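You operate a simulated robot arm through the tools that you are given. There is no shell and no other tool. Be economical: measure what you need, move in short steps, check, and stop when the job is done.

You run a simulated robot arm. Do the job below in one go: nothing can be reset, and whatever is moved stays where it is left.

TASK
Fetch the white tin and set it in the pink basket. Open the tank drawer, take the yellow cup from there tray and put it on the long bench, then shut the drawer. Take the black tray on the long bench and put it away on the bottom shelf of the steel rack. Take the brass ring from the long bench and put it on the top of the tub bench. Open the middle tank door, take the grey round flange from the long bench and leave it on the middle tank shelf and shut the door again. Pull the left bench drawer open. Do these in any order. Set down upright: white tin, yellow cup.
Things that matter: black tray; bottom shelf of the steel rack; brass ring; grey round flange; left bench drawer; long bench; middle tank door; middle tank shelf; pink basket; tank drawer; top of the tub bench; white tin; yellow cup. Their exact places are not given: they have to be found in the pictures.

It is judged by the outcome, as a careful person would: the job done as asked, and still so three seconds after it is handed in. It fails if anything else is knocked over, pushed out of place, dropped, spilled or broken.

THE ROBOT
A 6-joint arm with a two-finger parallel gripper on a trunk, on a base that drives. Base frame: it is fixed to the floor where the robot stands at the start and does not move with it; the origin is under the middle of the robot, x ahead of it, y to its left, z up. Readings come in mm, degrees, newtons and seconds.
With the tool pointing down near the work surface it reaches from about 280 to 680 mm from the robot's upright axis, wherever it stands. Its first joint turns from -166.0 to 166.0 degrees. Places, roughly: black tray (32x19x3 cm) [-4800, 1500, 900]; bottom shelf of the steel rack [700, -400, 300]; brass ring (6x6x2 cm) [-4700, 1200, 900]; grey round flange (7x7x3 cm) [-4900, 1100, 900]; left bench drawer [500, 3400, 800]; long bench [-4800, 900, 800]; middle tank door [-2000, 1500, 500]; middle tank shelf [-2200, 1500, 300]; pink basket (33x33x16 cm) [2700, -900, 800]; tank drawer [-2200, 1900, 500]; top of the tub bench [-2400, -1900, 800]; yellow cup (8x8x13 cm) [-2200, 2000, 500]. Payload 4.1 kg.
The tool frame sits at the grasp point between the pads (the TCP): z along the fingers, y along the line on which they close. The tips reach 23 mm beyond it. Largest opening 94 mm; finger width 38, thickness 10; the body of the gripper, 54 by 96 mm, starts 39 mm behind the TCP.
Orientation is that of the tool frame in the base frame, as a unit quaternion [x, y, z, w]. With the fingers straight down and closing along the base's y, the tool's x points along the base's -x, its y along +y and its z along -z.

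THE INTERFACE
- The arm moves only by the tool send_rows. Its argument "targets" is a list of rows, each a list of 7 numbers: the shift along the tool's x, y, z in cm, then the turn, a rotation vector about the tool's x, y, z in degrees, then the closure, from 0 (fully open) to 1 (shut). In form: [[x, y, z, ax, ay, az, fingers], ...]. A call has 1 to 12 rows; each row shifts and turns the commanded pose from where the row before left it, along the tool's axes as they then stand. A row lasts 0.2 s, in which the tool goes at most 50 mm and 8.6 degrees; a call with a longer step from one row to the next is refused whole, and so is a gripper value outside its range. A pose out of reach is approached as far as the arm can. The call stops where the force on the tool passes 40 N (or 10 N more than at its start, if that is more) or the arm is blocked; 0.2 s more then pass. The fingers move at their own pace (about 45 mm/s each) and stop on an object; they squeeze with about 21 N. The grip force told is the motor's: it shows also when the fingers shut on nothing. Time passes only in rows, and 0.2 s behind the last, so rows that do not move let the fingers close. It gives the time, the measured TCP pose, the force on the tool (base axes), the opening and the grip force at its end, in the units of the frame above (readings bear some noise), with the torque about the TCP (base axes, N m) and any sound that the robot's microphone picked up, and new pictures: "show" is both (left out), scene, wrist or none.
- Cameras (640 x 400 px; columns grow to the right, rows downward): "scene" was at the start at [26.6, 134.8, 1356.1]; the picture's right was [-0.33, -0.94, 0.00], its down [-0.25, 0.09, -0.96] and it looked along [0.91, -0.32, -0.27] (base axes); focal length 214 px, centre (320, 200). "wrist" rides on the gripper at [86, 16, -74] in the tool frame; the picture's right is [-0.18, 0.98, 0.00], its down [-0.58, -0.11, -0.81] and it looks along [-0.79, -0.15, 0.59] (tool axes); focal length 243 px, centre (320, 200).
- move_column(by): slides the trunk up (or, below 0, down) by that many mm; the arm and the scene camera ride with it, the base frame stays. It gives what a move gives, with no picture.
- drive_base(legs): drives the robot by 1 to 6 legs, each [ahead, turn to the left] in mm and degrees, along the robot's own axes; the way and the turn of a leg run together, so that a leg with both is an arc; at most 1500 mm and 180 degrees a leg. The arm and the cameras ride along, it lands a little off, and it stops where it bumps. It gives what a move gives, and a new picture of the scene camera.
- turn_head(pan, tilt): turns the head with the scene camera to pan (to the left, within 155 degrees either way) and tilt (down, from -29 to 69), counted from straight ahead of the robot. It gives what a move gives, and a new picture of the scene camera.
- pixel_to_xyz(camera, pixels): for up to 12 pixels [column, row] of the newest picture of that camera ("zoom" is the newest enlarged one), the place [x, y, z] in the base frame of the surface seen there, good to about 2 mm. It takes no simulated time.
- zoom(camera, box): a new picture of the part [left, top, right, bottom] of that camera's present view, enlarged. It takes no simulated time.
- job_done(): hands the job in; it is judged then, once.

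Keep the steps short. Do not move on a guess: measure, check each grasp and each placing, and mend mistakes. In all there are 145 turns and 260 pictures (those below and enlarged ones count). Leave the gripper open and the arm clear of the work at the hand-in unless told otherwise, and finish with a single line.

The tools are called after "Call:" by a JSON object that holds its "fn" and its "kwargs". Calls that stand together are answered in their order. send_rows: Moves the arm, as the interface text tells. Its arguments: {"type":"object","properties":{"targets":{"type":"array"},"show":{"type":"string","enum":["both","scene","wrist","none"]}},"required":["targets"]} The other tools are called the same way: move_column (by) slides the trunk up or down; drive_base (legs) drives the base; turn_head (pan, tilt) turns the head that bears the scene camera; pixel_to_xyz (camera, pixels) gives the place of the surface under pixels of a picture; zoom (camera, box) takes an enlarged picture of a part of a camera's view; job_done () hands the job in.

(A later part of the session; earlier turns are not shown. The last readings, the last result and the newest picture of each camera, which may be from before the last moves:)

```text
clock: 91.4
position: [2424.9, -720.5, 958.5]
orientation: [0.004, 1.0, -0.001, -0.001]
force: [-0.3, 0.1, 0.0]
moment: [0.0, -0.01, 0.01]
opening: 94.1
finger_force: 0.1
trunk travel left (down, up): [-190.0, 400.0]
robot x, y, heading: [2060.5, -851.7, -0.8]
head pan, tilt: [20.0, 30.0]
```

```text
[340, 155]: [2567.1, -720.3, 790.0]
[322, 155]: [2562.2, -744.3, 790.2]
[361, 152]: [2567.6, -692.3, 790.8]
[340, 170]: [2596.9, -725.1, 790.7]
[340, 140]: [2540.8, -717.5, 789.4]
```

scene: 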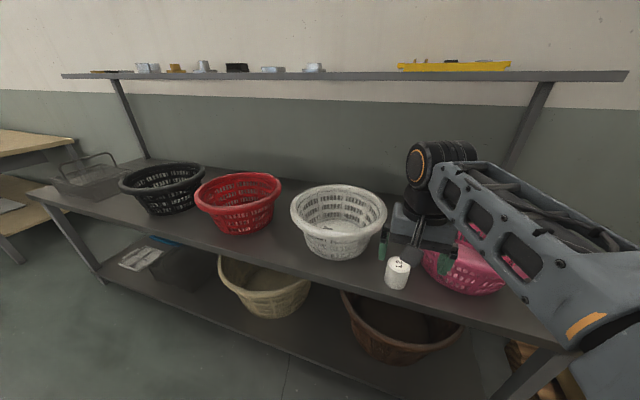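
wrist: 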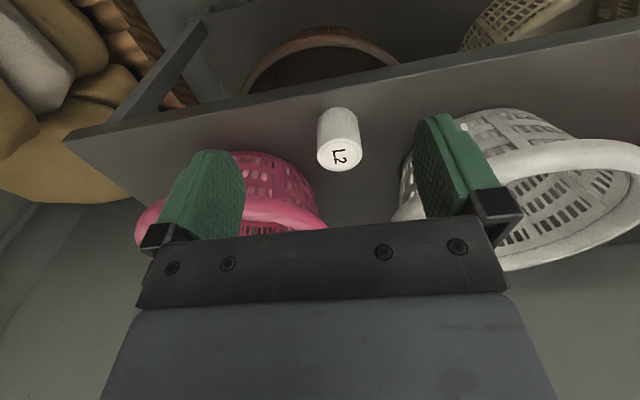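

Tin centre (2569,-720), top 790. Moving over and descending to z≈765.

Call:
{"fn": "send_rows", "kwargs": {"targets": [[-4.8, 0, 0, 0, 0, 0, 0], [-4.8, 0, 0, 0, 0, 0, 0], [-4.8, 0, 0, 0, 0, 0, 0], [0, 0, 4.5, 0, 0, 0, 0], [0, 0, 4.5, 0, 0, 0, 0], [0, 0, 4.5, 0, 0, 0, 0], [0, 0, 3.5, 0, 0, 0, 0], [0, 0, 2.3, 0, 0, 0, 0], [0, 0, 0, 0, 0, 0, 0]]}}

```text
clock: 93.4
position: [2568.0, -721.4, 765.0]
orientation: [0.006, 1.0, 0.0, 0.001]
force: [-0.5, -0.4, 1.0]
moment: [-0.01, 0.02, -0.03]
opening: 93.8
finger_force: 0.0
trunk travel left (down, up): [-190.0, 400.0]
robot x, y, heading: [2062.3, -851.6, -0.6]
head pan, tilt: [20.0, 30.0]
```

scene: 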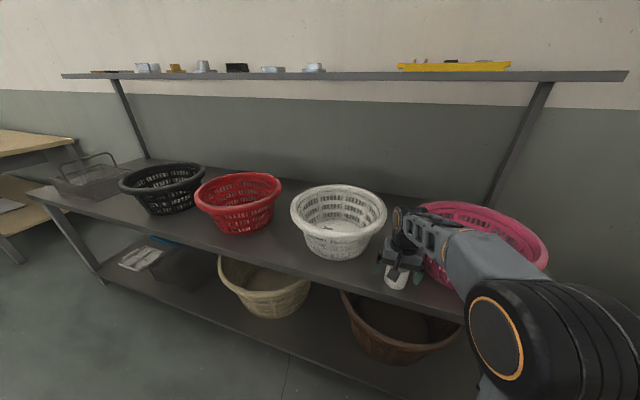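
wrist: 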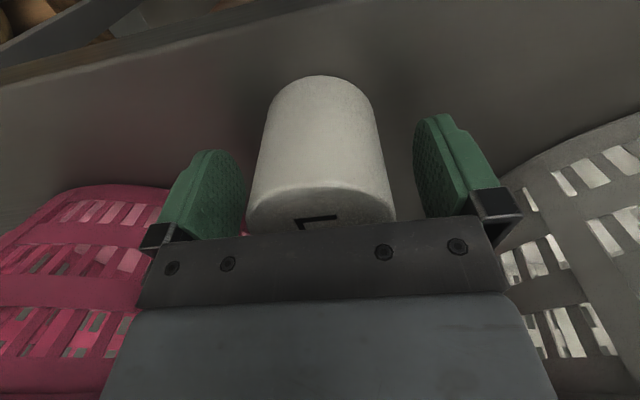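

Centred. Closing, lifting 19 cm, and moving over the pink basket centre (2695,-910).

Call:
{"fn": "send_rows", "kwargs": {"targets": [[0, 0, 0, 0, 0, 0, 0.6], [0, 0, 0, 0, 0, 0, 1], [0, 0, 0, 0, 0, 0, 1], [0, 0, -2, 0, 0, 0, 1], [0, 0, -4.5, 0, 0, 0, 1], [0, 0, -4.5, 0, 0, 0, 1], [0, 0, -4.5, 0, 0, 0, 1], [0, 0, -4.2, 0, 0, 0, 1], [0, 0, 0, 0, 0, 0, 1]], "show": "none"}}

Call:
{"fn": "send_rows", "kwargs": {"targets": [[-2.6, -3.8, 0, 0, 0, 0, 1], [-2.6, -3.8, 0, 0, 0, 0, 1], [-2.6, -3.8, 0, 0, 0, 0, 1], [-2.6, -3.8, 0, 0, 0, 0, 1], [-2.3, -3.7, 0, 0, 0, 0, 1], [0, 0, 0, 0, 0, 0, 1]]}}

```text
clock: 95.4
position: [2568.0, -720.8, 962.3]
orientation: [0.005, 1.0, 0.0, -0.001]
force: [0.2, 0.5, -2.4]
moment: [-0.01, 0.0, 0.02]
opening: 61.3
finger_force: 21.3
trunk travel left (down, up): [-190.0, 400.0]
robot x, y, heading: [2060.7, -853.7, -0.5]
head pan, tilt: [20.0, 30.0]
```

```text
clock: 96.8
position: [2665.4, -911.9, 939.5]
orientation: [0.005, 1.0, 0.0, 0.0]
force: [-0.3, -0.1, -2.6]
moment: [-0.02, 0.02, 0.01]
opening: 61.7
finger_force: 20.5
out of reach, approached as far as the arm can: row 4, 5
trunk travel left (down, up): [-190.0, 400.0]
robot x, y, heading: [2060.1, -854.9, -0.7]
head pan, tilt: [20.0, 30.0]
```

scene: 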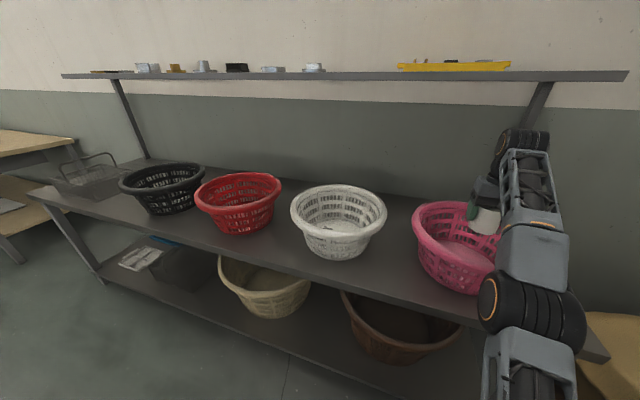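
wrist: 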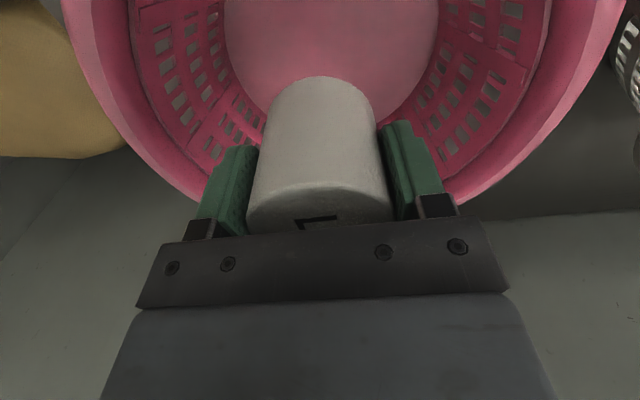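

At the reach limit 30 mm short. Drive ahead 60 mm.

Call:
{"fn": "drive_base", "kwargs": {"legs": [[70, 0]]}}

Call:
{"fn": "send_rows", "kwargs": {"targets": [[0, 0, 0, 0, 0, 0, 1]], "show": "wrist"}}

```text
clock: 97.8
position: [2735.1, -910.4, 939.4]
orientation: [0.006, 1.0, 0.001, 0.0]
force: [0.3, 0.4, -2.3]
moment: [0.01, 0.0, -0.01]
opening: 61.3
finger_force: 20.8
trunk travel left (down, up): [-190.0, 400.0]
robot x, y, heading: [2133.2, -858.4, -0.6]
head pan, tilt: [20.0, 30.0]
```

scene: 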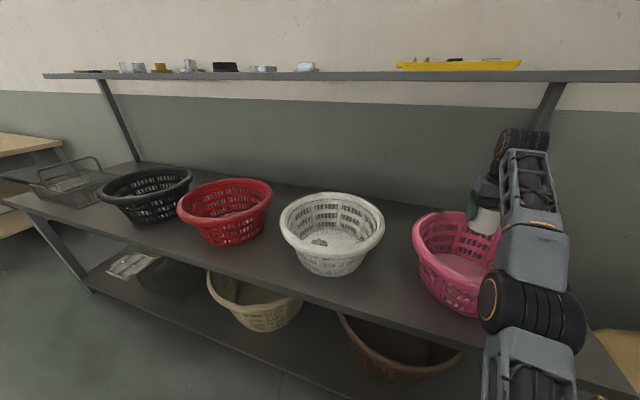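

```text
clock: 98.2
position: [2736.3, -910.3, 939.8]
orientation: [0.005, 1.0, 0.0, -0.001]
force: [-0.7, 0.2, -1.5]
moment: [0.02, 0.0, -0.01]
opening: 61.5
finger_force: 21.0
trunk travel left (down, up): [-190.0, 400.0]
robot x, y, heading: [2132.5, -855.2, -0.6]
head pan, tilt: [20.0, 30.0]
```

wrist: 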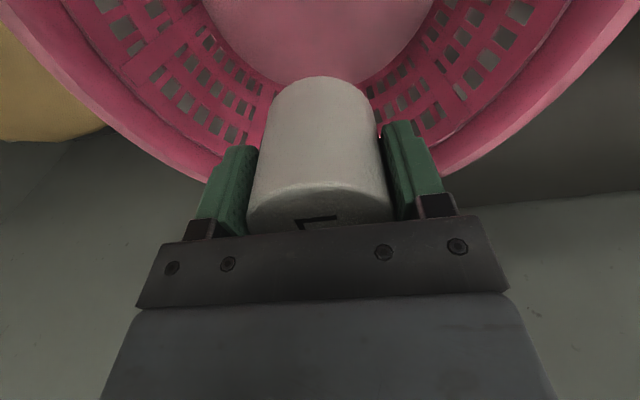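

Shift back 40 mm to the basket centre, then descend to about 7 mm above the basket floor.

Call:
{"fn": "send_rows", "kwargs": {"targets": [[4, 0, 0, 0, 0, 0, 1], [0, 0, 4, 0, 0, 0, 1], [0, 0, 4, 0, 0, 0, 1], [0, 0, 4, 0, 0, 0, 1], [0, 0, 3, 0, 0, 0, 1], [0, 0, 0.9, 0, 0, 0, 1], [0, 0, 0, 0, 0, 0, 1]]}}

```text
clock: 99.8
position: [2694.5, -910.5, 781.7]
orientation: [0.006, 1.0, 0.0, 0.0]
force: [-0.4, -0.5, -1.9]
moment: [0.02, 0.0, -0.01]
opening: 61.1
finger_force: 21.1
trunk travel left (down, up): [-190.0, 400.0]
robot x, y, heading: [2130.8, -852.6, -0.8]
head pan, tilt: [20.0, 30.0]
```

scene: 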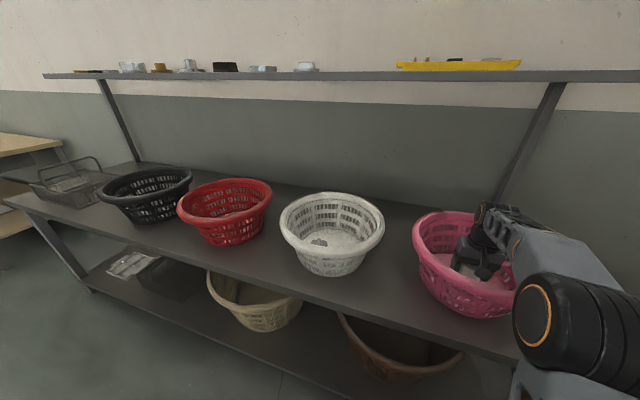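
wrist: 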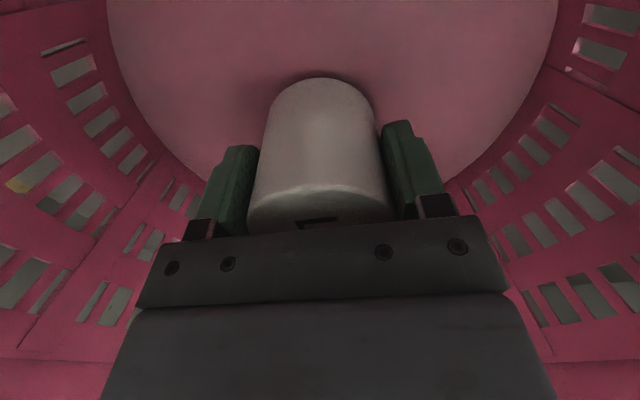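

Lowering the last 9 mm gently.

Call:
{"fn": "send_rows", "kwargs": {"targets": [[0, 0, 0.5, 0, 0, 0, 1], [0, 0, 0.3, 0, 0, 0, 1], [0, 0, 0.2, 0, 0, 0, 1], [0, 0, 0, 0, 0, 0, 1]], "show": "none"}}

```text
clock: 100.8
position: [2694.2, -910.3, 772.2]
orientation: [0.006, 1.0, 0.0, 0.003]
force: [3.2, -0.5, 12.7]
moment: [0.05, 0.24, -0.01]
opening: 61.2
finger_force: 20.8
trunk travel left (down, up): [-190.0, 400.0]
robot x, y, heading: [2132.6, -853.8, -0.5]
head pan, tilt: [20.0, 30.0]
```

Contact (≈13 N upward). Opening and rising straight out.

Call:
{"fn": "send_rows", "kwargs": {"targets": [[0, 0, -0.1, 0, 0, 0, 1], [0, 0, 0, 0, 0, 0, 0.5], [0, 0, 0, 0, 0, 0, 0], [0, 0, 0, 0, 0, 0, 0], [0, 0, 0, 0, 0, 0, 0], [0, 0, -3, 0, 0, 0, 0], [0, 0, -4, 0, 0, 0, 0], [0, 0, -4, 0, 0, 0, 0], [0, 0, -4, 0, 0, 0, 0], [0, 0, -2, 0, 0, 0, 0]]}}

```text
clock: 103.0
position: [2695.8, -909.6, 943.2]
orientation: [0.005, 1.0, 0.0, 0.0]
force: [0.3, -0.4, 0.7]
moment: [-0.01, 0.01, -0.01]
opening: 93.9
finger_force: 0.0
trunk travel left (down, up): [-190.0, 400.0]
robot x, y, heading: [2131.9, -851.9, -0.4]
head pan, tilt: [20.0, 30.0]
```

scene: 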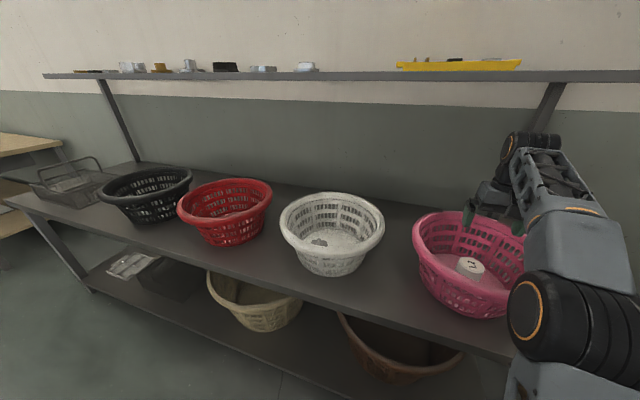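
wrist: 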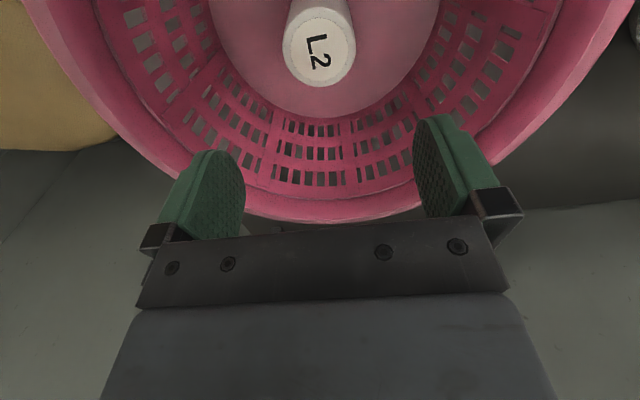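

Tin stands in the pink basket. Retracting the arm to a compact travel pose.

Call:
{"fn": "send_rows", "kwargs": {"targets": [[0, 0, -4, 0, 0, 0, 0], [3, 0.5, -3, 0, 0, 0, 0], [4, 0.5, -2, 0, 0, 0, 0], [4, 1, -2, 0, 0, 0, 0], [4, 1, -2, 0, 0, 0, 0], [4, 1, -2, 0, 0, 0, 0], [4, 1, -2, 0, 0, 0, 0], [0, 0, 0, 0, 0, 0, 0]], "show": "none"}}

Call:
{"fn": "drive_base", "kwargs": {"legs": [[-390, 0], [0, 90], [1500, 0], [850, 0], [0, 90], [1500, 0]]}}

Call:
{"fn": "turn_head", "kwargs": {"pan": -60, "tilt": 25}}

```text
clock: 104.8
position: [2464.4, -857.6, 1073.2]
orientation: [0.006, 1.0, 0.001, 0.003]
force: [-0.3, 0.2, 0.1]
moment: [0.02, 0.01, 0.01]
opening: 94.2
finger_force: 0.0
out of reach, approached as far as the arm can: row 5, 6, 7
trunk travel left (down, up): [-190.0, 400.0]
robot x, y, heading: [2130.9, -855.4, -0.6]
head pan, tilt: [20.0, 30.0]
```

```text
clock: 133.1
position: [-69.9, 1501.4, 1074.1]
orientation: [1.0, 0.001, -0.002, 0.0]
force: [-0.3, 0.4, -0.1]
moment: [0.0, -0.01, 0.01]
opening: 94.2
finger_force: 0.0
trunk travel left (down, up): [-190.0, 400.0]
robot x, y, heading: [265.4, 1503.9, -179.7]
head pan, tilt: [20.0, 30.0]
```

scene: 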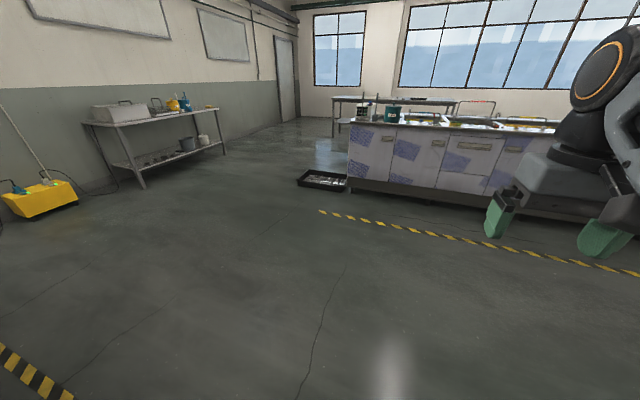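

```text
clock: 134.6
position: [-69.3, 1500.7, 1074.5]
orientation: [1.0, 0.002, -0.003, -0.001]
force: [-0.2, 0.8, 0.2]
moment: [-0.02, 0.02, 0.03]
opening: 94.1
finger_force: 0.1
trunk travel left (down, up): [-190.0, 400.0]
robot x, y, heading: [268.3, 1500.1, -180.0]
head pan, tilt: [-60.0, 25.0]
```

scene: 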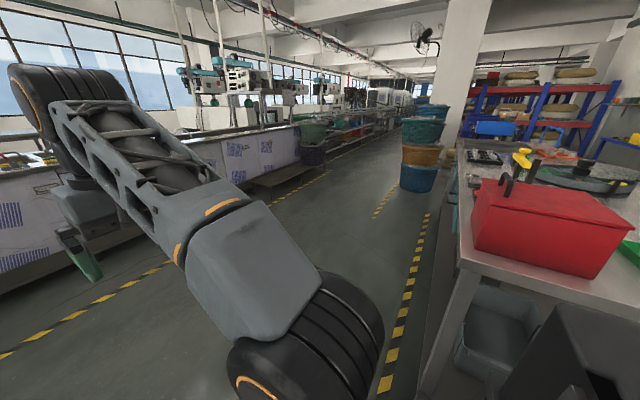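

Bins stand at (420,170). Measuring them, then driving out to the front of the second bench.

Call:
{"fn": "pixel_to_xyz", "kwargs": {"camera": "scene", "pixels": [[402, 185], [420, 190], [460, 245], [430, 210], [300, 165], [255, 185]]}}

Call:
{"fn": "drive_base", "kwargs": {"legs": [[520, 0], [0, -90], [1300, 0]]}}

Call:
{"fn": "turn_head", "kwargs": {"pan": -60, "tilt": 25}}

```text
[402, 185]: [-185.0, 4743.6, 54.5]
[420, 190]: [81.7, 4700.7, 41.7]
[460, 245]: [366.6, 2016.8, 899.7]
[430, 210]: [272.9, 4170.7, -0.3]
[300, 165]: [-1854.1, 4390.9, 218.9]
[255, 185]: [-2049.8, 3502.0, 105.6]
```

```text
clock: 147.6
position: [-251.0, 3138.5, 1074.4]
orientation: [-0.705, 0.709, 0.001, 0.002]
force: [0.5, 1.3, 0.3]
moment: [0.04, 0.03, 0.01]
opening: 93.9
finger_force: 0.0
trunk travel left (down, up): [-190.0, 400.0]
robot x, y, heading: [-256.1, 2805.5, 89.9]
head pan, tilt: [-60.0, 25.0]
```

scene: 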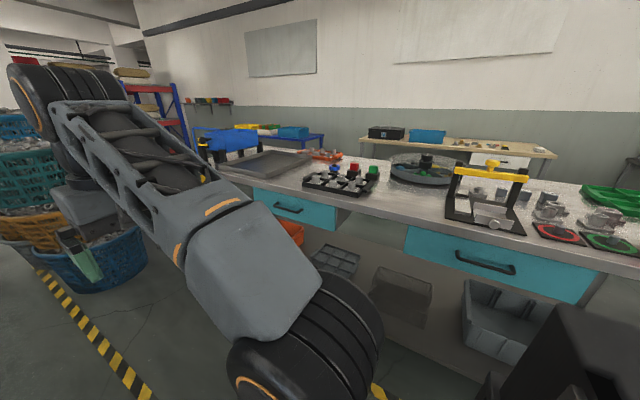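

```text
clock: 148.2
position: [-251.1, 3140.2, 1074.0]
orientation: [-0.706, 0.709, 0.002, 0.001]
force: [-0.3, 0.3, 0.3]
moment: [0.02, 0.0, -0.01]
opening: 93.9
finger_force: 0.0
trunk travel left (down, up): [-190.0, 400.0]
robot x, y, heading: [-253.7, 2803.2, 89.8]
head pan, tilt: [-60.0, 25.0]
```

scene: 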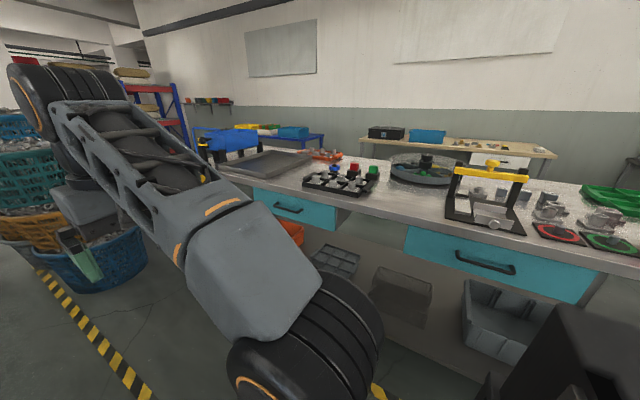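

Two turquoise drawers; the left one has its handle at (288,207). Measuring.

Call:
{"fn": "pixel_to_xyz", "kwargs": {"camera": "scene", "pixels": [[288, 207], [276, 203], [300, 211], [270, 200], [320, 215], [290, 222], [285, 190], [340, 195], [330, 235]]}}

Call:
{"fn": "zoom", "kwargs": {"camera": "scene", "box": [220, 150, 380, 250]}}

```text
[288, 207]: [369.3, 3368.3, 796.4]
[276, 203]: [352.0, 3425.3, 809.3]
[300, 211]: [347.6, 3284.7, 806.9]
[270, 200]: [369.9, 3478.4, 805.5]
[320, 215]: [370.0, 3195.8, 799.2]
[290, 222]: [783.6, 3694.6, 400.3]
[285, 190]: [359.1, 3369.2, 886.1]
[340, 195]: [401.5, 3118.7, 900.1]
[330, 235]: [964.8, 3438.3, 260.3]
```

```text
4.00 times, centred on (300, 200) of scene
```

zoom: 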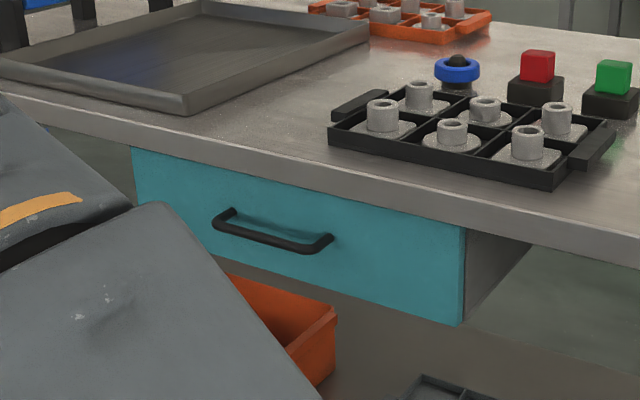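

Handle bar: y 3285–3430, z≈805, standing out from the front x=370. I'll position the robot facing it.

Call:
{"fn": "drive_base", "kwargs": {"legs": [[553, 0], [0, -90]]}}

Call:
{"fn": "send_rows", "kwargs": {"targets": [[0, 0, 0, 0, -8.2, 0, 0], [0, 0, 0, 0, -8.2, 0, 0], [0, 0, 0, 0, -8.2, 0, 0], [0, 0, 0, 0, -8.2, 0, 0], [0, 0, 0, 0, -8.2, 0, 0], [0, 0, 0, 0, -8.2, 0, 0], [0, 0, 0, 0, -8.2, 0, 0], [0, 0, 0, 0, -8.2, 0, 0], [0, 0, 0, 0, -8.2, 0, 0], [0, 0, 0, 0, -8.2, 0, 0], [0, 0, 0, 0, -8, 0, 0], [0, 0, 0, 0, 0, 0, 0]], "show": "none"}}

Call:
{"fn": "send_rows", "kwargs": {"targets": [[0, 0, 0, 0, 0, 8.2, 0], [0, 0, 0, 0, 0, 8.2, 0], [0, 0, 0, 0, 0, 8.2, 0], [0, 0, 0, 0, 0, 8.2, 0], [0, 0, 0, 0, 0, 8.2, 0], [0, 0, 0, 0, 0, 8.2, 0], [0, 0, 0, 0, 0, 8.2, 0], [0, 0, 0, 0, 0, 8.2, 0], [0, 0, 0, 0, 0, 8.2, 0], [0, 0, 0, 0, 0, 8.2, 0], [0, 0, 0, 0, 0, 8, 0], [0, 0, 0, 0, 0, 0, 0]]}}

```text
clock: 155.2
position: [82.1, 3357.6, 1074.0]
orientation: [0.003, 1.0, 0.0, 0.003]
force: [-0.4, -0.2, 0.8]
moment: [-0.01, 0.0, 0.01]
opening: 94.1
finger_force: 0.0
trunk travel left (down, up): [-190.0, 400.0]
robot x, y, heading: [-253.6, 3362.0, -0.1]
head pan, tilt: [-60.0, 25.0]
```

scene: 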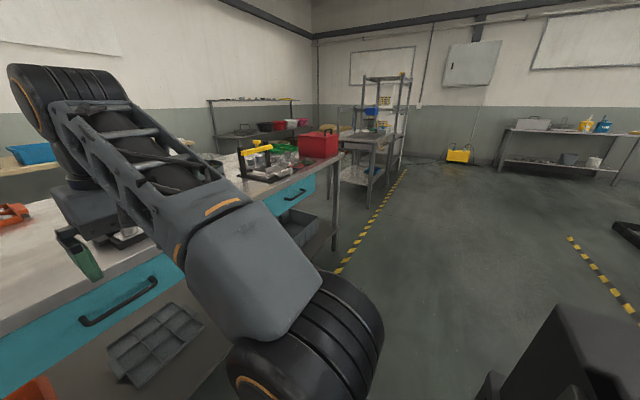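

```text
clock: 156.8
position: [135.2, 3360.1, 1026.7]
orientation: [0.003, 0.918, 0.0, 0.397]
force: [0.9, 0.5, 0.3]
moment: [0.0, 0.03, -0.05]
opening: 94.1
finger_force: 0.1
trunk travel left (down, up): [-190.0, 400.0]
robot x, y, heading: [-253.1, 3361.8, -0.6]
head pan, tilt: [-60.0, 25.0]
stopped in row 8: the arm was blocked; the commanded pose is now the measured one
```

```text
clock: 159.4
position: [135.2, 3358.9, 1024.8]
orientation: [0.651, 0.647, 0.28, 0.28]
force: [-0.1, 0.6, 0.5]
moment: [0.04, -0.02, -0.04]
opening: 94.2
finger_force: 0.0
trunk travel left (down, up): [-190.0, 400.0]
robot x, y, heading: [-247.6, 3363.1, -0.4]
head pan, tilt: [-60.0, 25.0]
```

scene: 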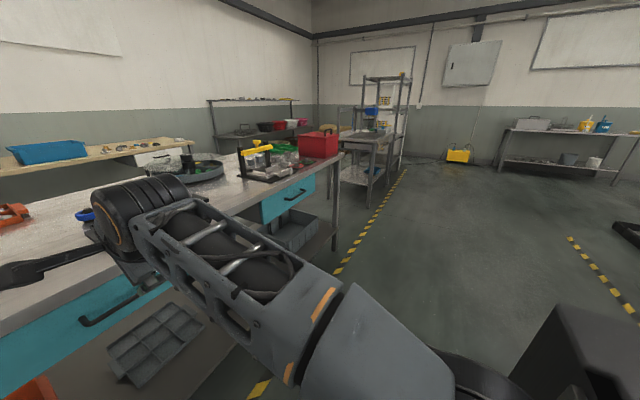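
wrist: 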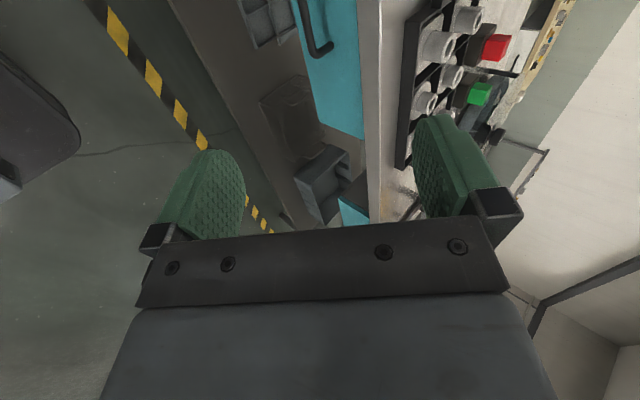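

Pitch got blocked at 47°, too folded. I'll lower the trunk 190 mm and continue the pitch while extending forward (bench edge is at x≈359, handle bar ≈335).

Call:
{"fn": "move_column", "kwargs": {"by": -190}}

Call:
{"fn": "send_rows", "kwargs": {"targets": [[0, 1.7, 1.8, 0, 0, 0, 0], [0, 1.7, 1.8, -7.2, 0, 0, 0], [0, 1, 1.2, -7.2, 0, 0, 0], [0, 0, 0, -7.2, 0, 0, 0], [0, 0, 0, -7.2, 0, 0, 0], [0, 0, 0, -7.2, 0, 0, 0], [0, 0, 0, -7.2, 0, 0, 0], [0, 0, 0, 0, 0, 0, 0]]}}

```text
clock: 161.5
position: [140.6, 3359.5, 829.8]
orientation: [0.652, 0.649, 0.277, 0.277]
force: [-0.4, -0.4, -0.4]
moment: [0.05, 0.02, 0.03]
opening: 93.9
finger_force: 0.1
trunk travel left (down, up): [0.0, 590.0]
robot x, y, heading: [-252.6, 3361.2, -0.5]
head pan, tilt: [-60.0, 25.0]
```

```text
clock: 163.3
position: [204.5, 3358.8, 832.8]
orientation: [0.502, 0.499, 0.498, 0.5]
force: [-0.8, 0.5, 0.3]
moment: [-0.01, 0.02, -0.01]
opening: 93.7
finger_force: 0.0
trunk travel left (down, up): [0.0, 590.0]
robot x, y, heading: [-251.5, 3363.4, -0.1]
head pan, tilt: [-60.0, 25.0]
```

scene: 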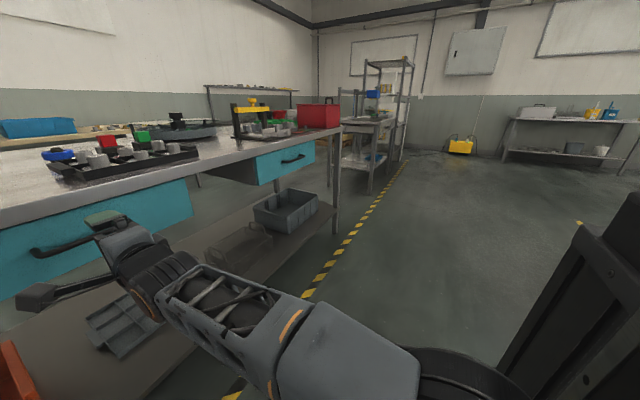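
wrist: 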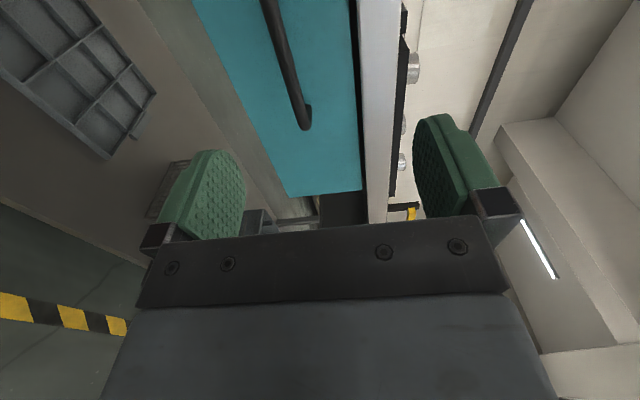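

Tool now points horizontally at the drawer. Measuring the bar from the wrist camera.

Call:
{"fn": "pixel_to_xyz", "kwargs": {"camera": "wrist", "pixels": [[272, 10], [285, 50], [297, 95], [303, 122], [310, 112], [300, 60], [330, 100], [370, 100]]}}

```text
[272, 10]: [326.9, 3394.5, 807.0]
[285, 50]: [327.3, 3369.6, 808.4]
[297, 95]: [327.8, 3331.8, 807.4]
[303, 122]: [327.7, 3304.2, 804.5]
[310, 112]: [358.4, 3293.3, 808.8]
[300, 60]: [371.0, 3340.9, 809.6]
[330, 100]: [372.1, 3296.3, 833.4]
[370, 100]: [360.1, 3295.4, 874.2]
```

Bar at x≈333, z=807; drawer face 371. I'll narrow the fingers and advance around the bar.

Call:
{"fn": "send_rows", "kwargs": {"targets": [[0, -2.6, 0, 0, 0, 0, 0.4], [0, 0, 3, 0, 0, 0, 0.4], [0, 0, 4, 0, 0, 0, 0.4], [0, 0, 3.5, 0, 0, 0, 0.4], [0, 0, 2, 0, 0, 0, 0.4], [0, 0, 0, 0, 0, 0, 0.4]]}}

```text
clock: 164.7
position: [324.4, 3358.8, 809.6]
orientation: [0.502, 0.499, 0.499, 0.5]
force: [-0.5, -0.1, -0.1]
moment: [-0.02, -0.02, -0.01]
opening: 56.5
finger_force: 0.0
trunk travel left (down, up): [0.0, 590.0]
robot x, y, heading: [-249.4, 3362.6, -0.2]
head pan, tilt: [-60.0, 25.0]
```

scene: 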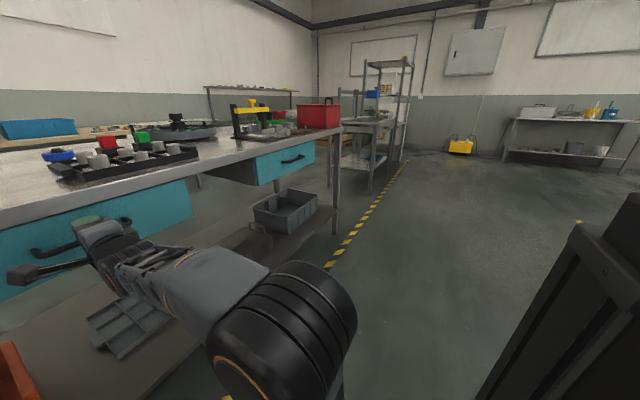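
wrist: 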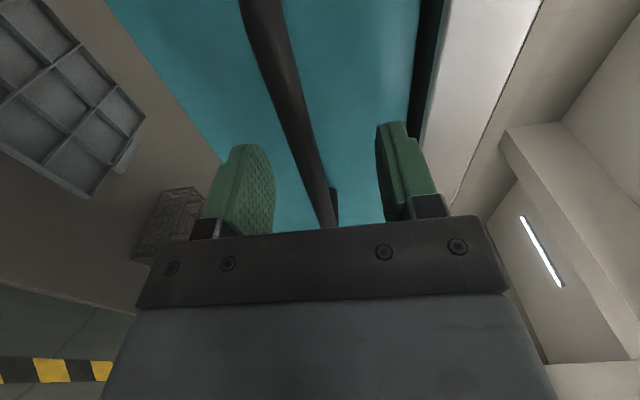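

The bar lies between the fingers. Advancing 8 mm, closing, then pulling.

Call:
{"fn": "send_rows", "kwargs": {"targets": [[0, -0.2, 0.8, 0, 0, 0, 0.4], [0, 0, 0, 0, 0, 0, 1], [0, 0, 0, 0, 0, 0, 1], [0, 0, 0, 0, 0, 0, 1], [0, 0, 0, 0, 0, 0, 1]], "show": "none"}}

Call:
{"fn": "send_rows", "kwargs": {"targets": [[0, 0, -1, 0, 0, 0, 1], [0, 0, -2, 0, 0, 0, 1], [0, 0, -2.5, 0, 0, 0, 1], [0, 0, -2.5, 0, 0, 0, 1], [0, 0, 0, 0, 0, 0, 1]], "show": "wrist"}}

```text
clock: 165.9
position: [333.8, 3358.1, 804.3]
orientation: [0.503, 0.5, 0.498, 0.499]
force: [-4.7, -0.5, -10.9]
moment: [-0.21, 0.04, 0.01]
opening: 11.7
finger_force: 45.1
trunk travel left (down, up): [0.0, 590.0]
robot x, y, heading: [-248.9, 3362.1, -0.4]
head pan, tilt: [-60.0, 25.0]
```

```text
clock: 167.1
position: [254.7, 3357.2, 804.7]
orientation: [0.503, 0.5, 0.498, 0.5]
force: [-0.8, -5.0, -20.1]
moment: [-0.39, -0.01, -0.48]
opening: 11.8
finger_force: 45.2
trunk travel left (down, up): [0.0, 590.0]
robot x, y, heading: [-252.7, 3361.8, -0.2]
head pan, tilt: [-60.0, 25.0]
```

wrist: 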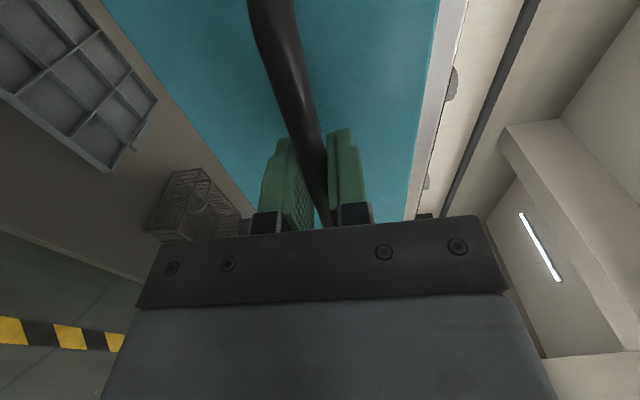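

The drawer follows (80 mm). Continuing the pull by backing the base, since the arm gets folded.

Call:
{"fn": "drive_base", "kwargs": {"legs": [[-120, 0]]}}

Call:
{"fn": "turn_head", "kwargs": {"pan": 0, "tilt": 45}}

```text
clock: 168.4
position: [136.9, 3356.1, 804.0]
orientation: [0.503, 0.499, 0.499, 0.5]
force: [0.9, -28.6, -19.7]
moment: [-0.79, 0.0, -0.24]
opening: 11.7
finger_force: 44.7
trunk travel left (down, up): [0.0, 590.0]
robot x, y, heading: [-368.3, 3360.4, -0.4]
head pan, tilt: [-60.0, 25.0]
```

scene: 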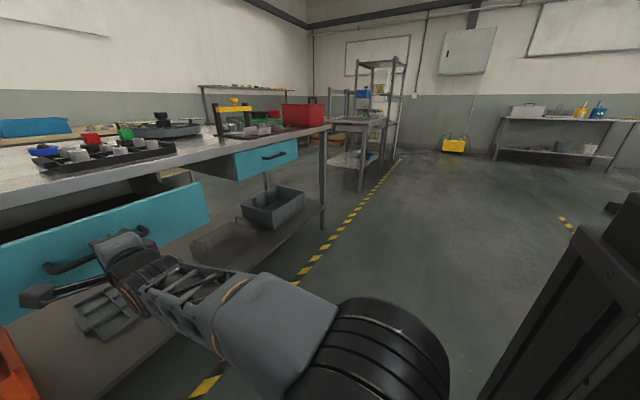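

```text
clock: 169.7
position: [133.8, 3356.6, 803.6]
orientation: [0.503, 0.5, 0.499, 0.499]
force: [-1.2, -21.0, -7.0]
moment: [-0.71, -0.03, -0.99]
opening: 11.8
finger_force: 44.3
trunk travel left (down, up): [0.0, 590.0]
robot x, y, heading: [-367.6, 3361.9, -0.7]
head pan, tilt: [0.0, 45.0]
```

scene: 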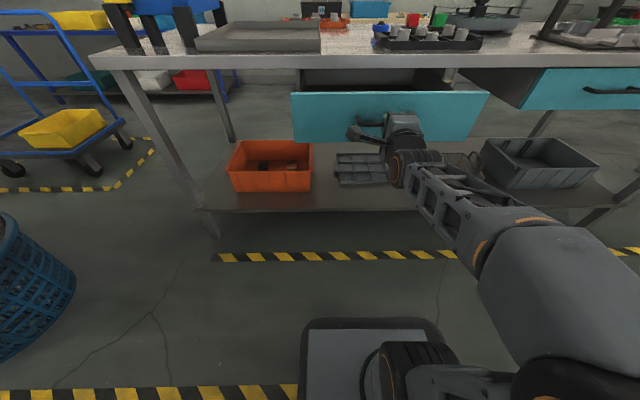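

Open 200 mm. I'll pull 80 mm more to see if that's the end stop.

Call:
{"fn": "drive_base", "kwargs": {"legs": [[-80, 0]]}}

```text
clock: 170.7
position: [55.2, 3357.5, 805.6]
orientation: [0.504, 0.499, 0.498, 0.499]
force: [1.6, -28.0, -9.7]
moment: [-0.83, 0.03, -0.09]
opening: 11.9
finger_force: 45.0
trunk travel left (down, up): [0.0, 590.0]
robot x, y, heading: [-447.4, 3361.2, -0.6]
head pan, tilt: [0.0, 45.0]
```

scene: 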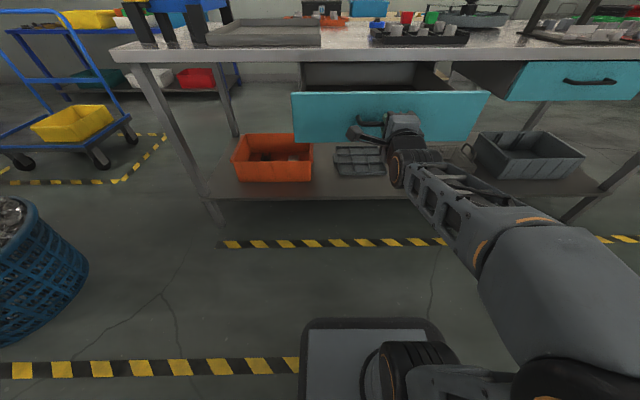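

280 mm. One more pull with the arm, whose force limit protects the stop.

Call:
{"fn": "send_rows", "kwargs": {"targets": [[0, 0, -2, 0, 0, 0, 1], [0, 0, -2, 0, 0, 0, 1], [0, 0, -2, 0, 0, 0, 1], [0, 0, 0, 0, 0, 0, 1]], "show": "scene"}}

```text
clock: 171.7
position: [-1.4, 3356.5, 804.5]
orientation: [0.505, 0.5, 0.497, 0.498]
force: [1.3, -28.7, 27.1]
moment: [-0.67, -0.04, -0.19]
opening: 11.8
finger_force: 44.9
trunk travel left (down, up): [0.0, 590.0]
robot x, y, heading: [-451.4, 3364.6, -0.5]
head pan, tilt: [0.0, 45.0]
```

scene: 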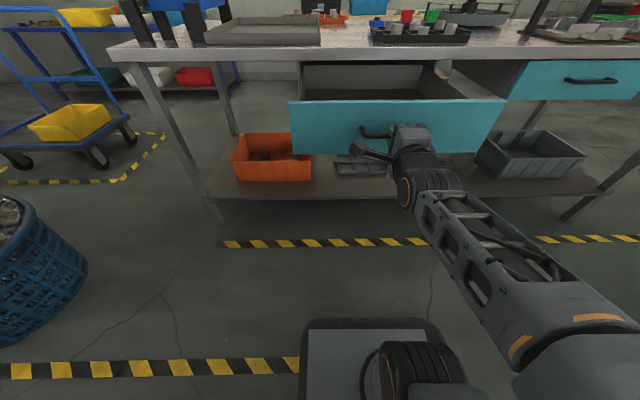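

335 mm open — clearly open. Releasing and backing straight away.

Call:
{"fn": "send_rows", "kwargs": {"targets": [[0, 0, 0, 0, 0, 0, 0.5], [0, 0, 0, 0, 0, 0, 0.2], [0, 0, 0, 0, 0, 0, 0], [0, 0, 0, 0, 0, 0, 0]], "show": "none"}}

Call:
{"fn": "drive_base", "kwargs": {"legs": [[-350, 0]]}}

Call:
{"fn": "turn_head", "kwargs": {"pan": 90, "tilt": 25}}

Call:
{"fn": "turn_head", "kwargs": {"pan": 150, "tilt": 30}}

```text
clock: 172.7
position: [-1.6, 3358.6, 799.9]
orientation: [0.507, 0.502, 0.495, 0.496]
force: [-0.7, -0.1, -0.8]
moment: [-0.02, 0.0, 0.0]
opening: 94.1
finger_force: 0.1
trunk travel left (down, up): [0.0, 590.0]
robot x, y, heading: [-451.1, 3360.9, -0.6]
head pan, tilt: [0.0, 45.0]
```

```text
clock: 175.0
position: [-350.8, 3362.2, 801.7]
orientation: [0.506, 0.501, 0.496, 0.497]
force: [-0.6, 0.2, 0.6]
moment: [0.01, 0.04, 0.02]
opening: 93.8
finger_force: 0.1
trunk travel left (down, up): [0.0, 590.0]
robot x, y, heading: [-800.2, 3367.3, -0.4]
head pan, tilt: [0.0, 45.0]
```

scene: 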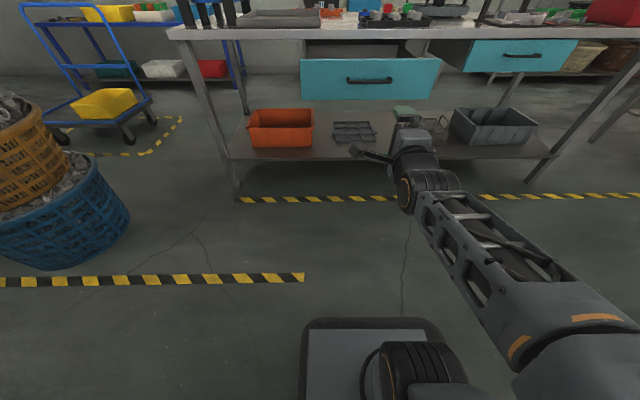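

```text
clock: 176.6
position: [-351.2, 3361.3, 800.2]
orientation: [0.507, 0.502, 0.495, 0.496]
force: [-0.6, 0.8, 0.5]
moment: [-0.02, 0.0, 0.04]
opening: 94.1
finger_force: 0.1
trunk travel left (down, up): [0.0, 590.0]
robot x, y, heading: [-800.8, 3366.3, -0.7]
head pan, tilt: [90.0, 25.0]
```

scene: 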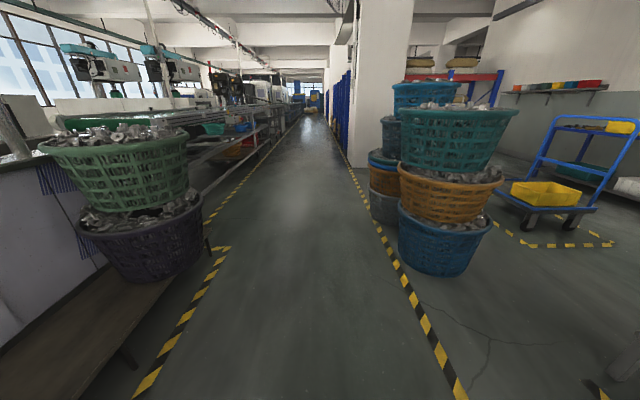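

```text
clock: 177.9
position: [-349.6, 3362.2, 800.7]
orientation: [0.507, 0.502, 0.495, 0.497]
force: [0.5, 0.0, 0.3]
moment: [-0.04, 0.05, 0.02]
opening: 94.0
finger_force: 0.1
trunk travel left (down, up): [0.0, 590.0]
robot x, y, heading: [-797.7, 3368.0, -0.7]
head pan, tilt: [150.0, 30.0]
```

scene: 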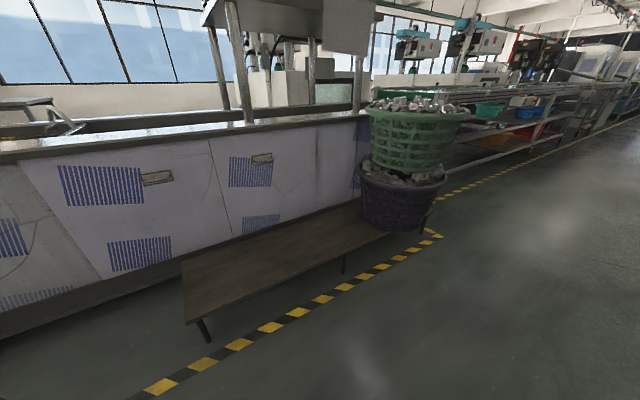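

Drawer is open and free. Now to the tank line: driving back to y≈1700 and facing it.

Call:
{"fn": "drive_base", "kwargs": {"legs": [[-100, -90], [1500, 0], [100, 0], [0, -90]]}}

Call:
{"fn": "turn_head", "kwargs": {"pan": 0, "tilt": 30}}

```text
clock: 193.7
position: [-1316.3, 1843.4, 801.4]
orientation: [-0.502, 0.506, 0.498, -0.494]
force: [0.2, -0.6, 0.5]
moment: [0.02, -0.01, -0.02]
opening: 94.0
finger_force: 0.1
trunk travel left (down, up): [0.0, 590.0]
robot x, y, heading: [-866.5, 1834.7, 179.1]
head pan, tilt: [150.0, 30.0]
```

scene: 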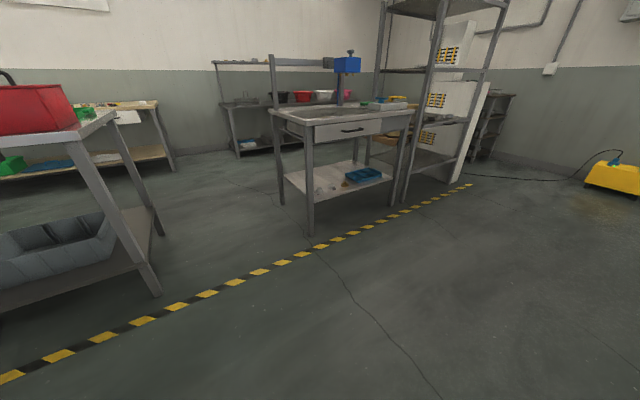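

```text
clock: 196.1
position: [-1315.5, 1843.1, 799.8]
orientation: [-0.501, 0.507, 0.498, -0.493]
force: [-0.5, 0.8, 0.0]
moment: [0.03, 0.0, 0.0]
opening: 93.9
finger_force: 0.1
trunk travel left (down, up): [0.0, 590.0]
robot x, y, heading: [-864.6, 1840.1, 179.2]
head pan, tilt: [0.0, 30.0]
```

scene: 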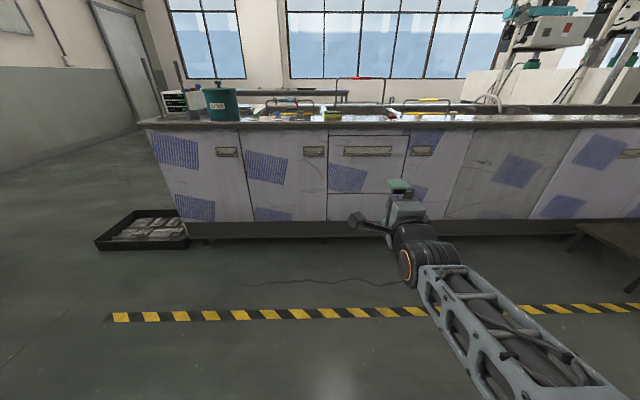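

I see the tank panels: drawer with handle at (368,150), door to its left with handle (315,152), another door with handle (228,152). Measuring and zooming.

Call:
{"fn": "pixel_to_xyz", "kwargs": {"camera": "scene", "pixels": [[368, 150], [315, 152], [228, 152], [421, 150], [330, 165], [405, 165], [368, 190], [247, 165], [170, 170], [368, 128], [285, 185], [436, 170]]}}

Call:
{"fn": "zoom", "kwargs": {"camera": "scene", "box": [140, 70, 460, 270]}}

```text
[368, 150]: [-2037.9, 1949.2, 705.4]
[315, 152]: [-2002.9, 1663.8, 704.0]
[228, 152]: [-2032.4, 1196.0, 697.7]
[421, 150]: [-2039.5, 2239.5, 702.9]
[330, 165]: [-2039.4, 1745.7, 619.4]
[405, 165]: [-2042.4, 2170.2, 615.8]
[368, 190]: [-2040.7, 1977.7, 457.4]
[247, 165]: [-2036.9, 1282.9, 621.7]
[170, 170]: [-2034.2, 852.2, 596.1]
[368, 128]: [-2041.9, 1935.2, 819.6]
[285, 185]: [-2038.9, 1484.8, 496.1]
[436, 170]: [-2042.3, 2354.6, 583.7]
```

```text
2.00 times, centred on (300, 170) of scene
```

zoom: 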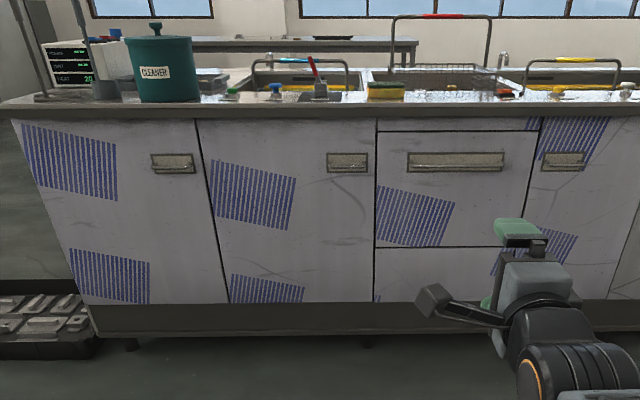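

Middle door: y 1283–1745, handle at y 1664 (hinge on the -y side). Drawer: y 1745–2170, handle (−2038,1949,705). Driving closer, in line with the drawer.

Call:
{"fn": "drive_base", "kwargs": {"legs": [[0, -13], [420, 0], [0, 14]]}}

Call:
{"fn": "zoom", "kwargs": {"camera": "scene", "box": [200, 50, 440, 200]}}

Call:
{"fn": "zoom", "kwargs": {"camera": "wrist", "box": [160, 0, 480, 200]}}

```text
clock: 200.3
position: [-1725.0, 1933.0, 798.7]
orientation: [0.507, -0.502, -0.493, 0.498]
force: [0.2, -0.1, 0.1]
moment: [0.02, -0.01, -0.03]
opening: 93.8
finger_force: 0.1
trunk travel left (down, up): [0.0, 590.0]
robot x, y, heading: [-1272.6, 1935.6, -179.7]
head pan, tilt: [0.0, 30.0]
```

scene: 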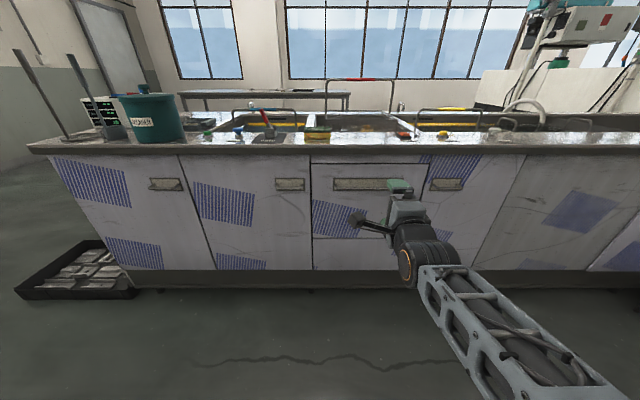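

```text
2.67 times, centred on (320, 125) of scene
```

zoom: 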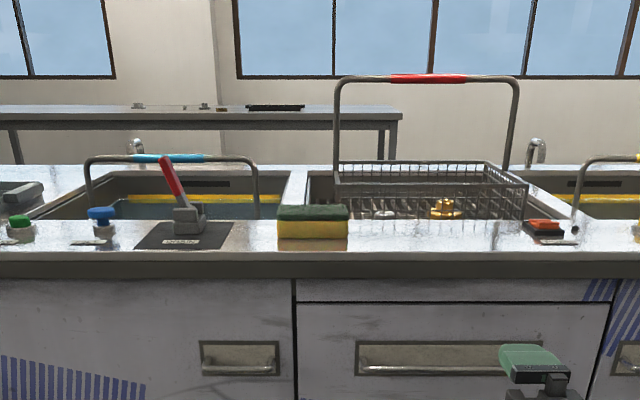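

```text
2.00 times, centred on (320, 100) of wrist
```

zoom: 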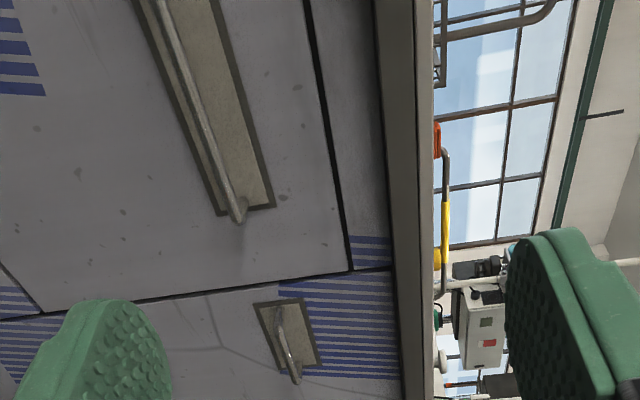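

The handle is a thin bar over a plate. Measuring it.

Call:
{"fn": "pixel_to_xyz", "kwargs": {"camera": "zoom", "pixels": [[170, 30], [187, 80], [202, 120], [216, 160], [230, 195], [240, 100], [270, 205], [285, 335], [293, 375], [410, 200]]}}

```text
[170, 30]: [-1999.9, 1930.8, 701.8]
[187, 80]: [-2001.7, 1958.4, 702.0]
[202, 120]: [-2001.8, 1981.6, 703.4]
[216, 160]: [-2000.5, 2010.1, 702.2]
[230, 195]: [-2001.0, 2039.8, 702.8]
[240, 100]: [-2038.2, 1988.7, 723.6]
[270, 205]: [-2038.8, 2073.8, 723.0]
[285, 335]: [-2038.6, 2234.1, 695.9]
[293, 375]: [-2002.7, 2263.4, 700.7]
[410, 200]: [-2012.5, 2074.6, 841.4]
```

Bar at x≈−2005, z=702.5; plate at −2038. Lower the tool 96 mm, then drive ahead 150 mm.

Call:
{"fn": "send_rows", "kwargs": {"targets": [[0, -4, 0, 0, 0, 0, 0.4], [0, -4, 0, 0, 0, 0, 0.4], [0, -1.6, 0, 0, 0, 0, 0.4], [0, 0, 0, 0, 0, 0, 0.4]], "show": "none"}}

Call:
{"fn": "drive_base", "kwargs": {"legs": [[150, 0]]}}

Call:
{"fn": "send_rows", "kwargs": {"targets": [[0, 0, 0, 0, 0, 0, 0.4]], "show": "wrist"}}

```text
clock: 201.3
position: [-1723.9, 1933.5, 710.3]
orientation: [0.506, -0.502, -0.494, 0.498]
force: [-0.4, 0.1, 0.1]
moment: [0.01, 0.01, 0.0]
opening: 56.4
finger_force: 0.1
out of reach, approached as far as the arm can: row 3
trunk travel left (down, up): [0.0, 590.0]
robot x, y, heading: [-1273.9, 1936.7, -179.7]
head pan, tilt: [0.0, 30.0]
```

```text
clock: 202.7
position: [-1872.1, 1932.0, 708.9]
orientation: [0.506, -0.502, -0.493, 0.499]
force: [-0.9, -0.8, 0.4]
moment: [0.0, 0.0, 0.0]
opening: 56.4
finger_force: 0.1
trunk travel left (down, up): [0.0, 590.0]
robot x, y, heading: [-1422.5, 1937.4, -180.0]
head pan, tilt: [0.0, 30.0]
```

scene: 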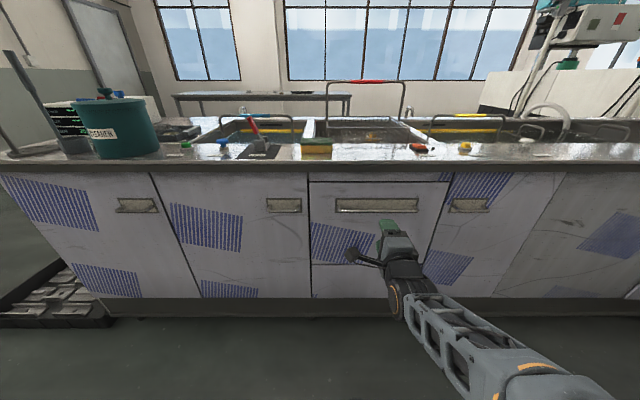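

```text
clock: 203.1
position: [-1874.0, 1932.8, 709.8]
orientation: [0.505, -0.503, -0.494, 0.499]
force: [0.3, 0.0, -0.2]
moment: [-0.02, 0.01, -0.02]
opening: 56.4
finger_force: 0.1
trunk travel left (down, up): [0.0, 590.0]
robot x, y, heading: [-1421.9, 1937.9, -179.7]
head pan, tilt: [0.0, 30.0]
```

wrist: 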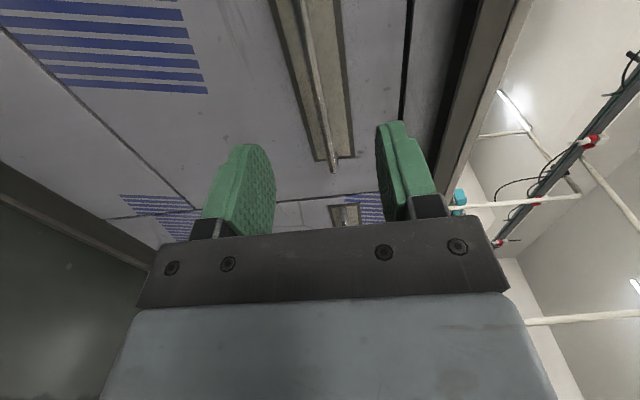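

Advance 12.5 cm with 7 mm down.

Call:
{"fn": "send_rows", "kwargs": {"targets": [[0, -0.3, 4, 0, 0, 0, 0.4], [0, -0.3, 4, 0, 0, 0, 0.4], [0, -0.1, 3, 0, 0, 0, 0.4], [0, 0, 1.8, 0, 0, 0, 0.4], [0, 0, 0, 0, 0, 0, 0.4]], "show": "wrist"}}

```text
clock: 204.3
position: [-2001.7, 1932.4, 699.6]
orientation: [0.505, -0.501, -0.494, 0.499]
force: [0.7, 0.1, -0.3]
moment: [0.0, 0.03, -0.04]
opening: 56.6
finger_force: 0.1
trunk travel left (down, up): [0.0, 590.0]
robot x, y, heading: [-1425.5, 1934.5, -179.9]
head pan, tilt: [0.0, 30.0]
```

wrist: 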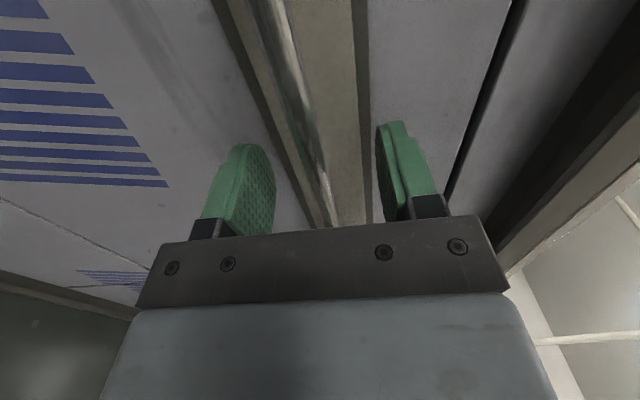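

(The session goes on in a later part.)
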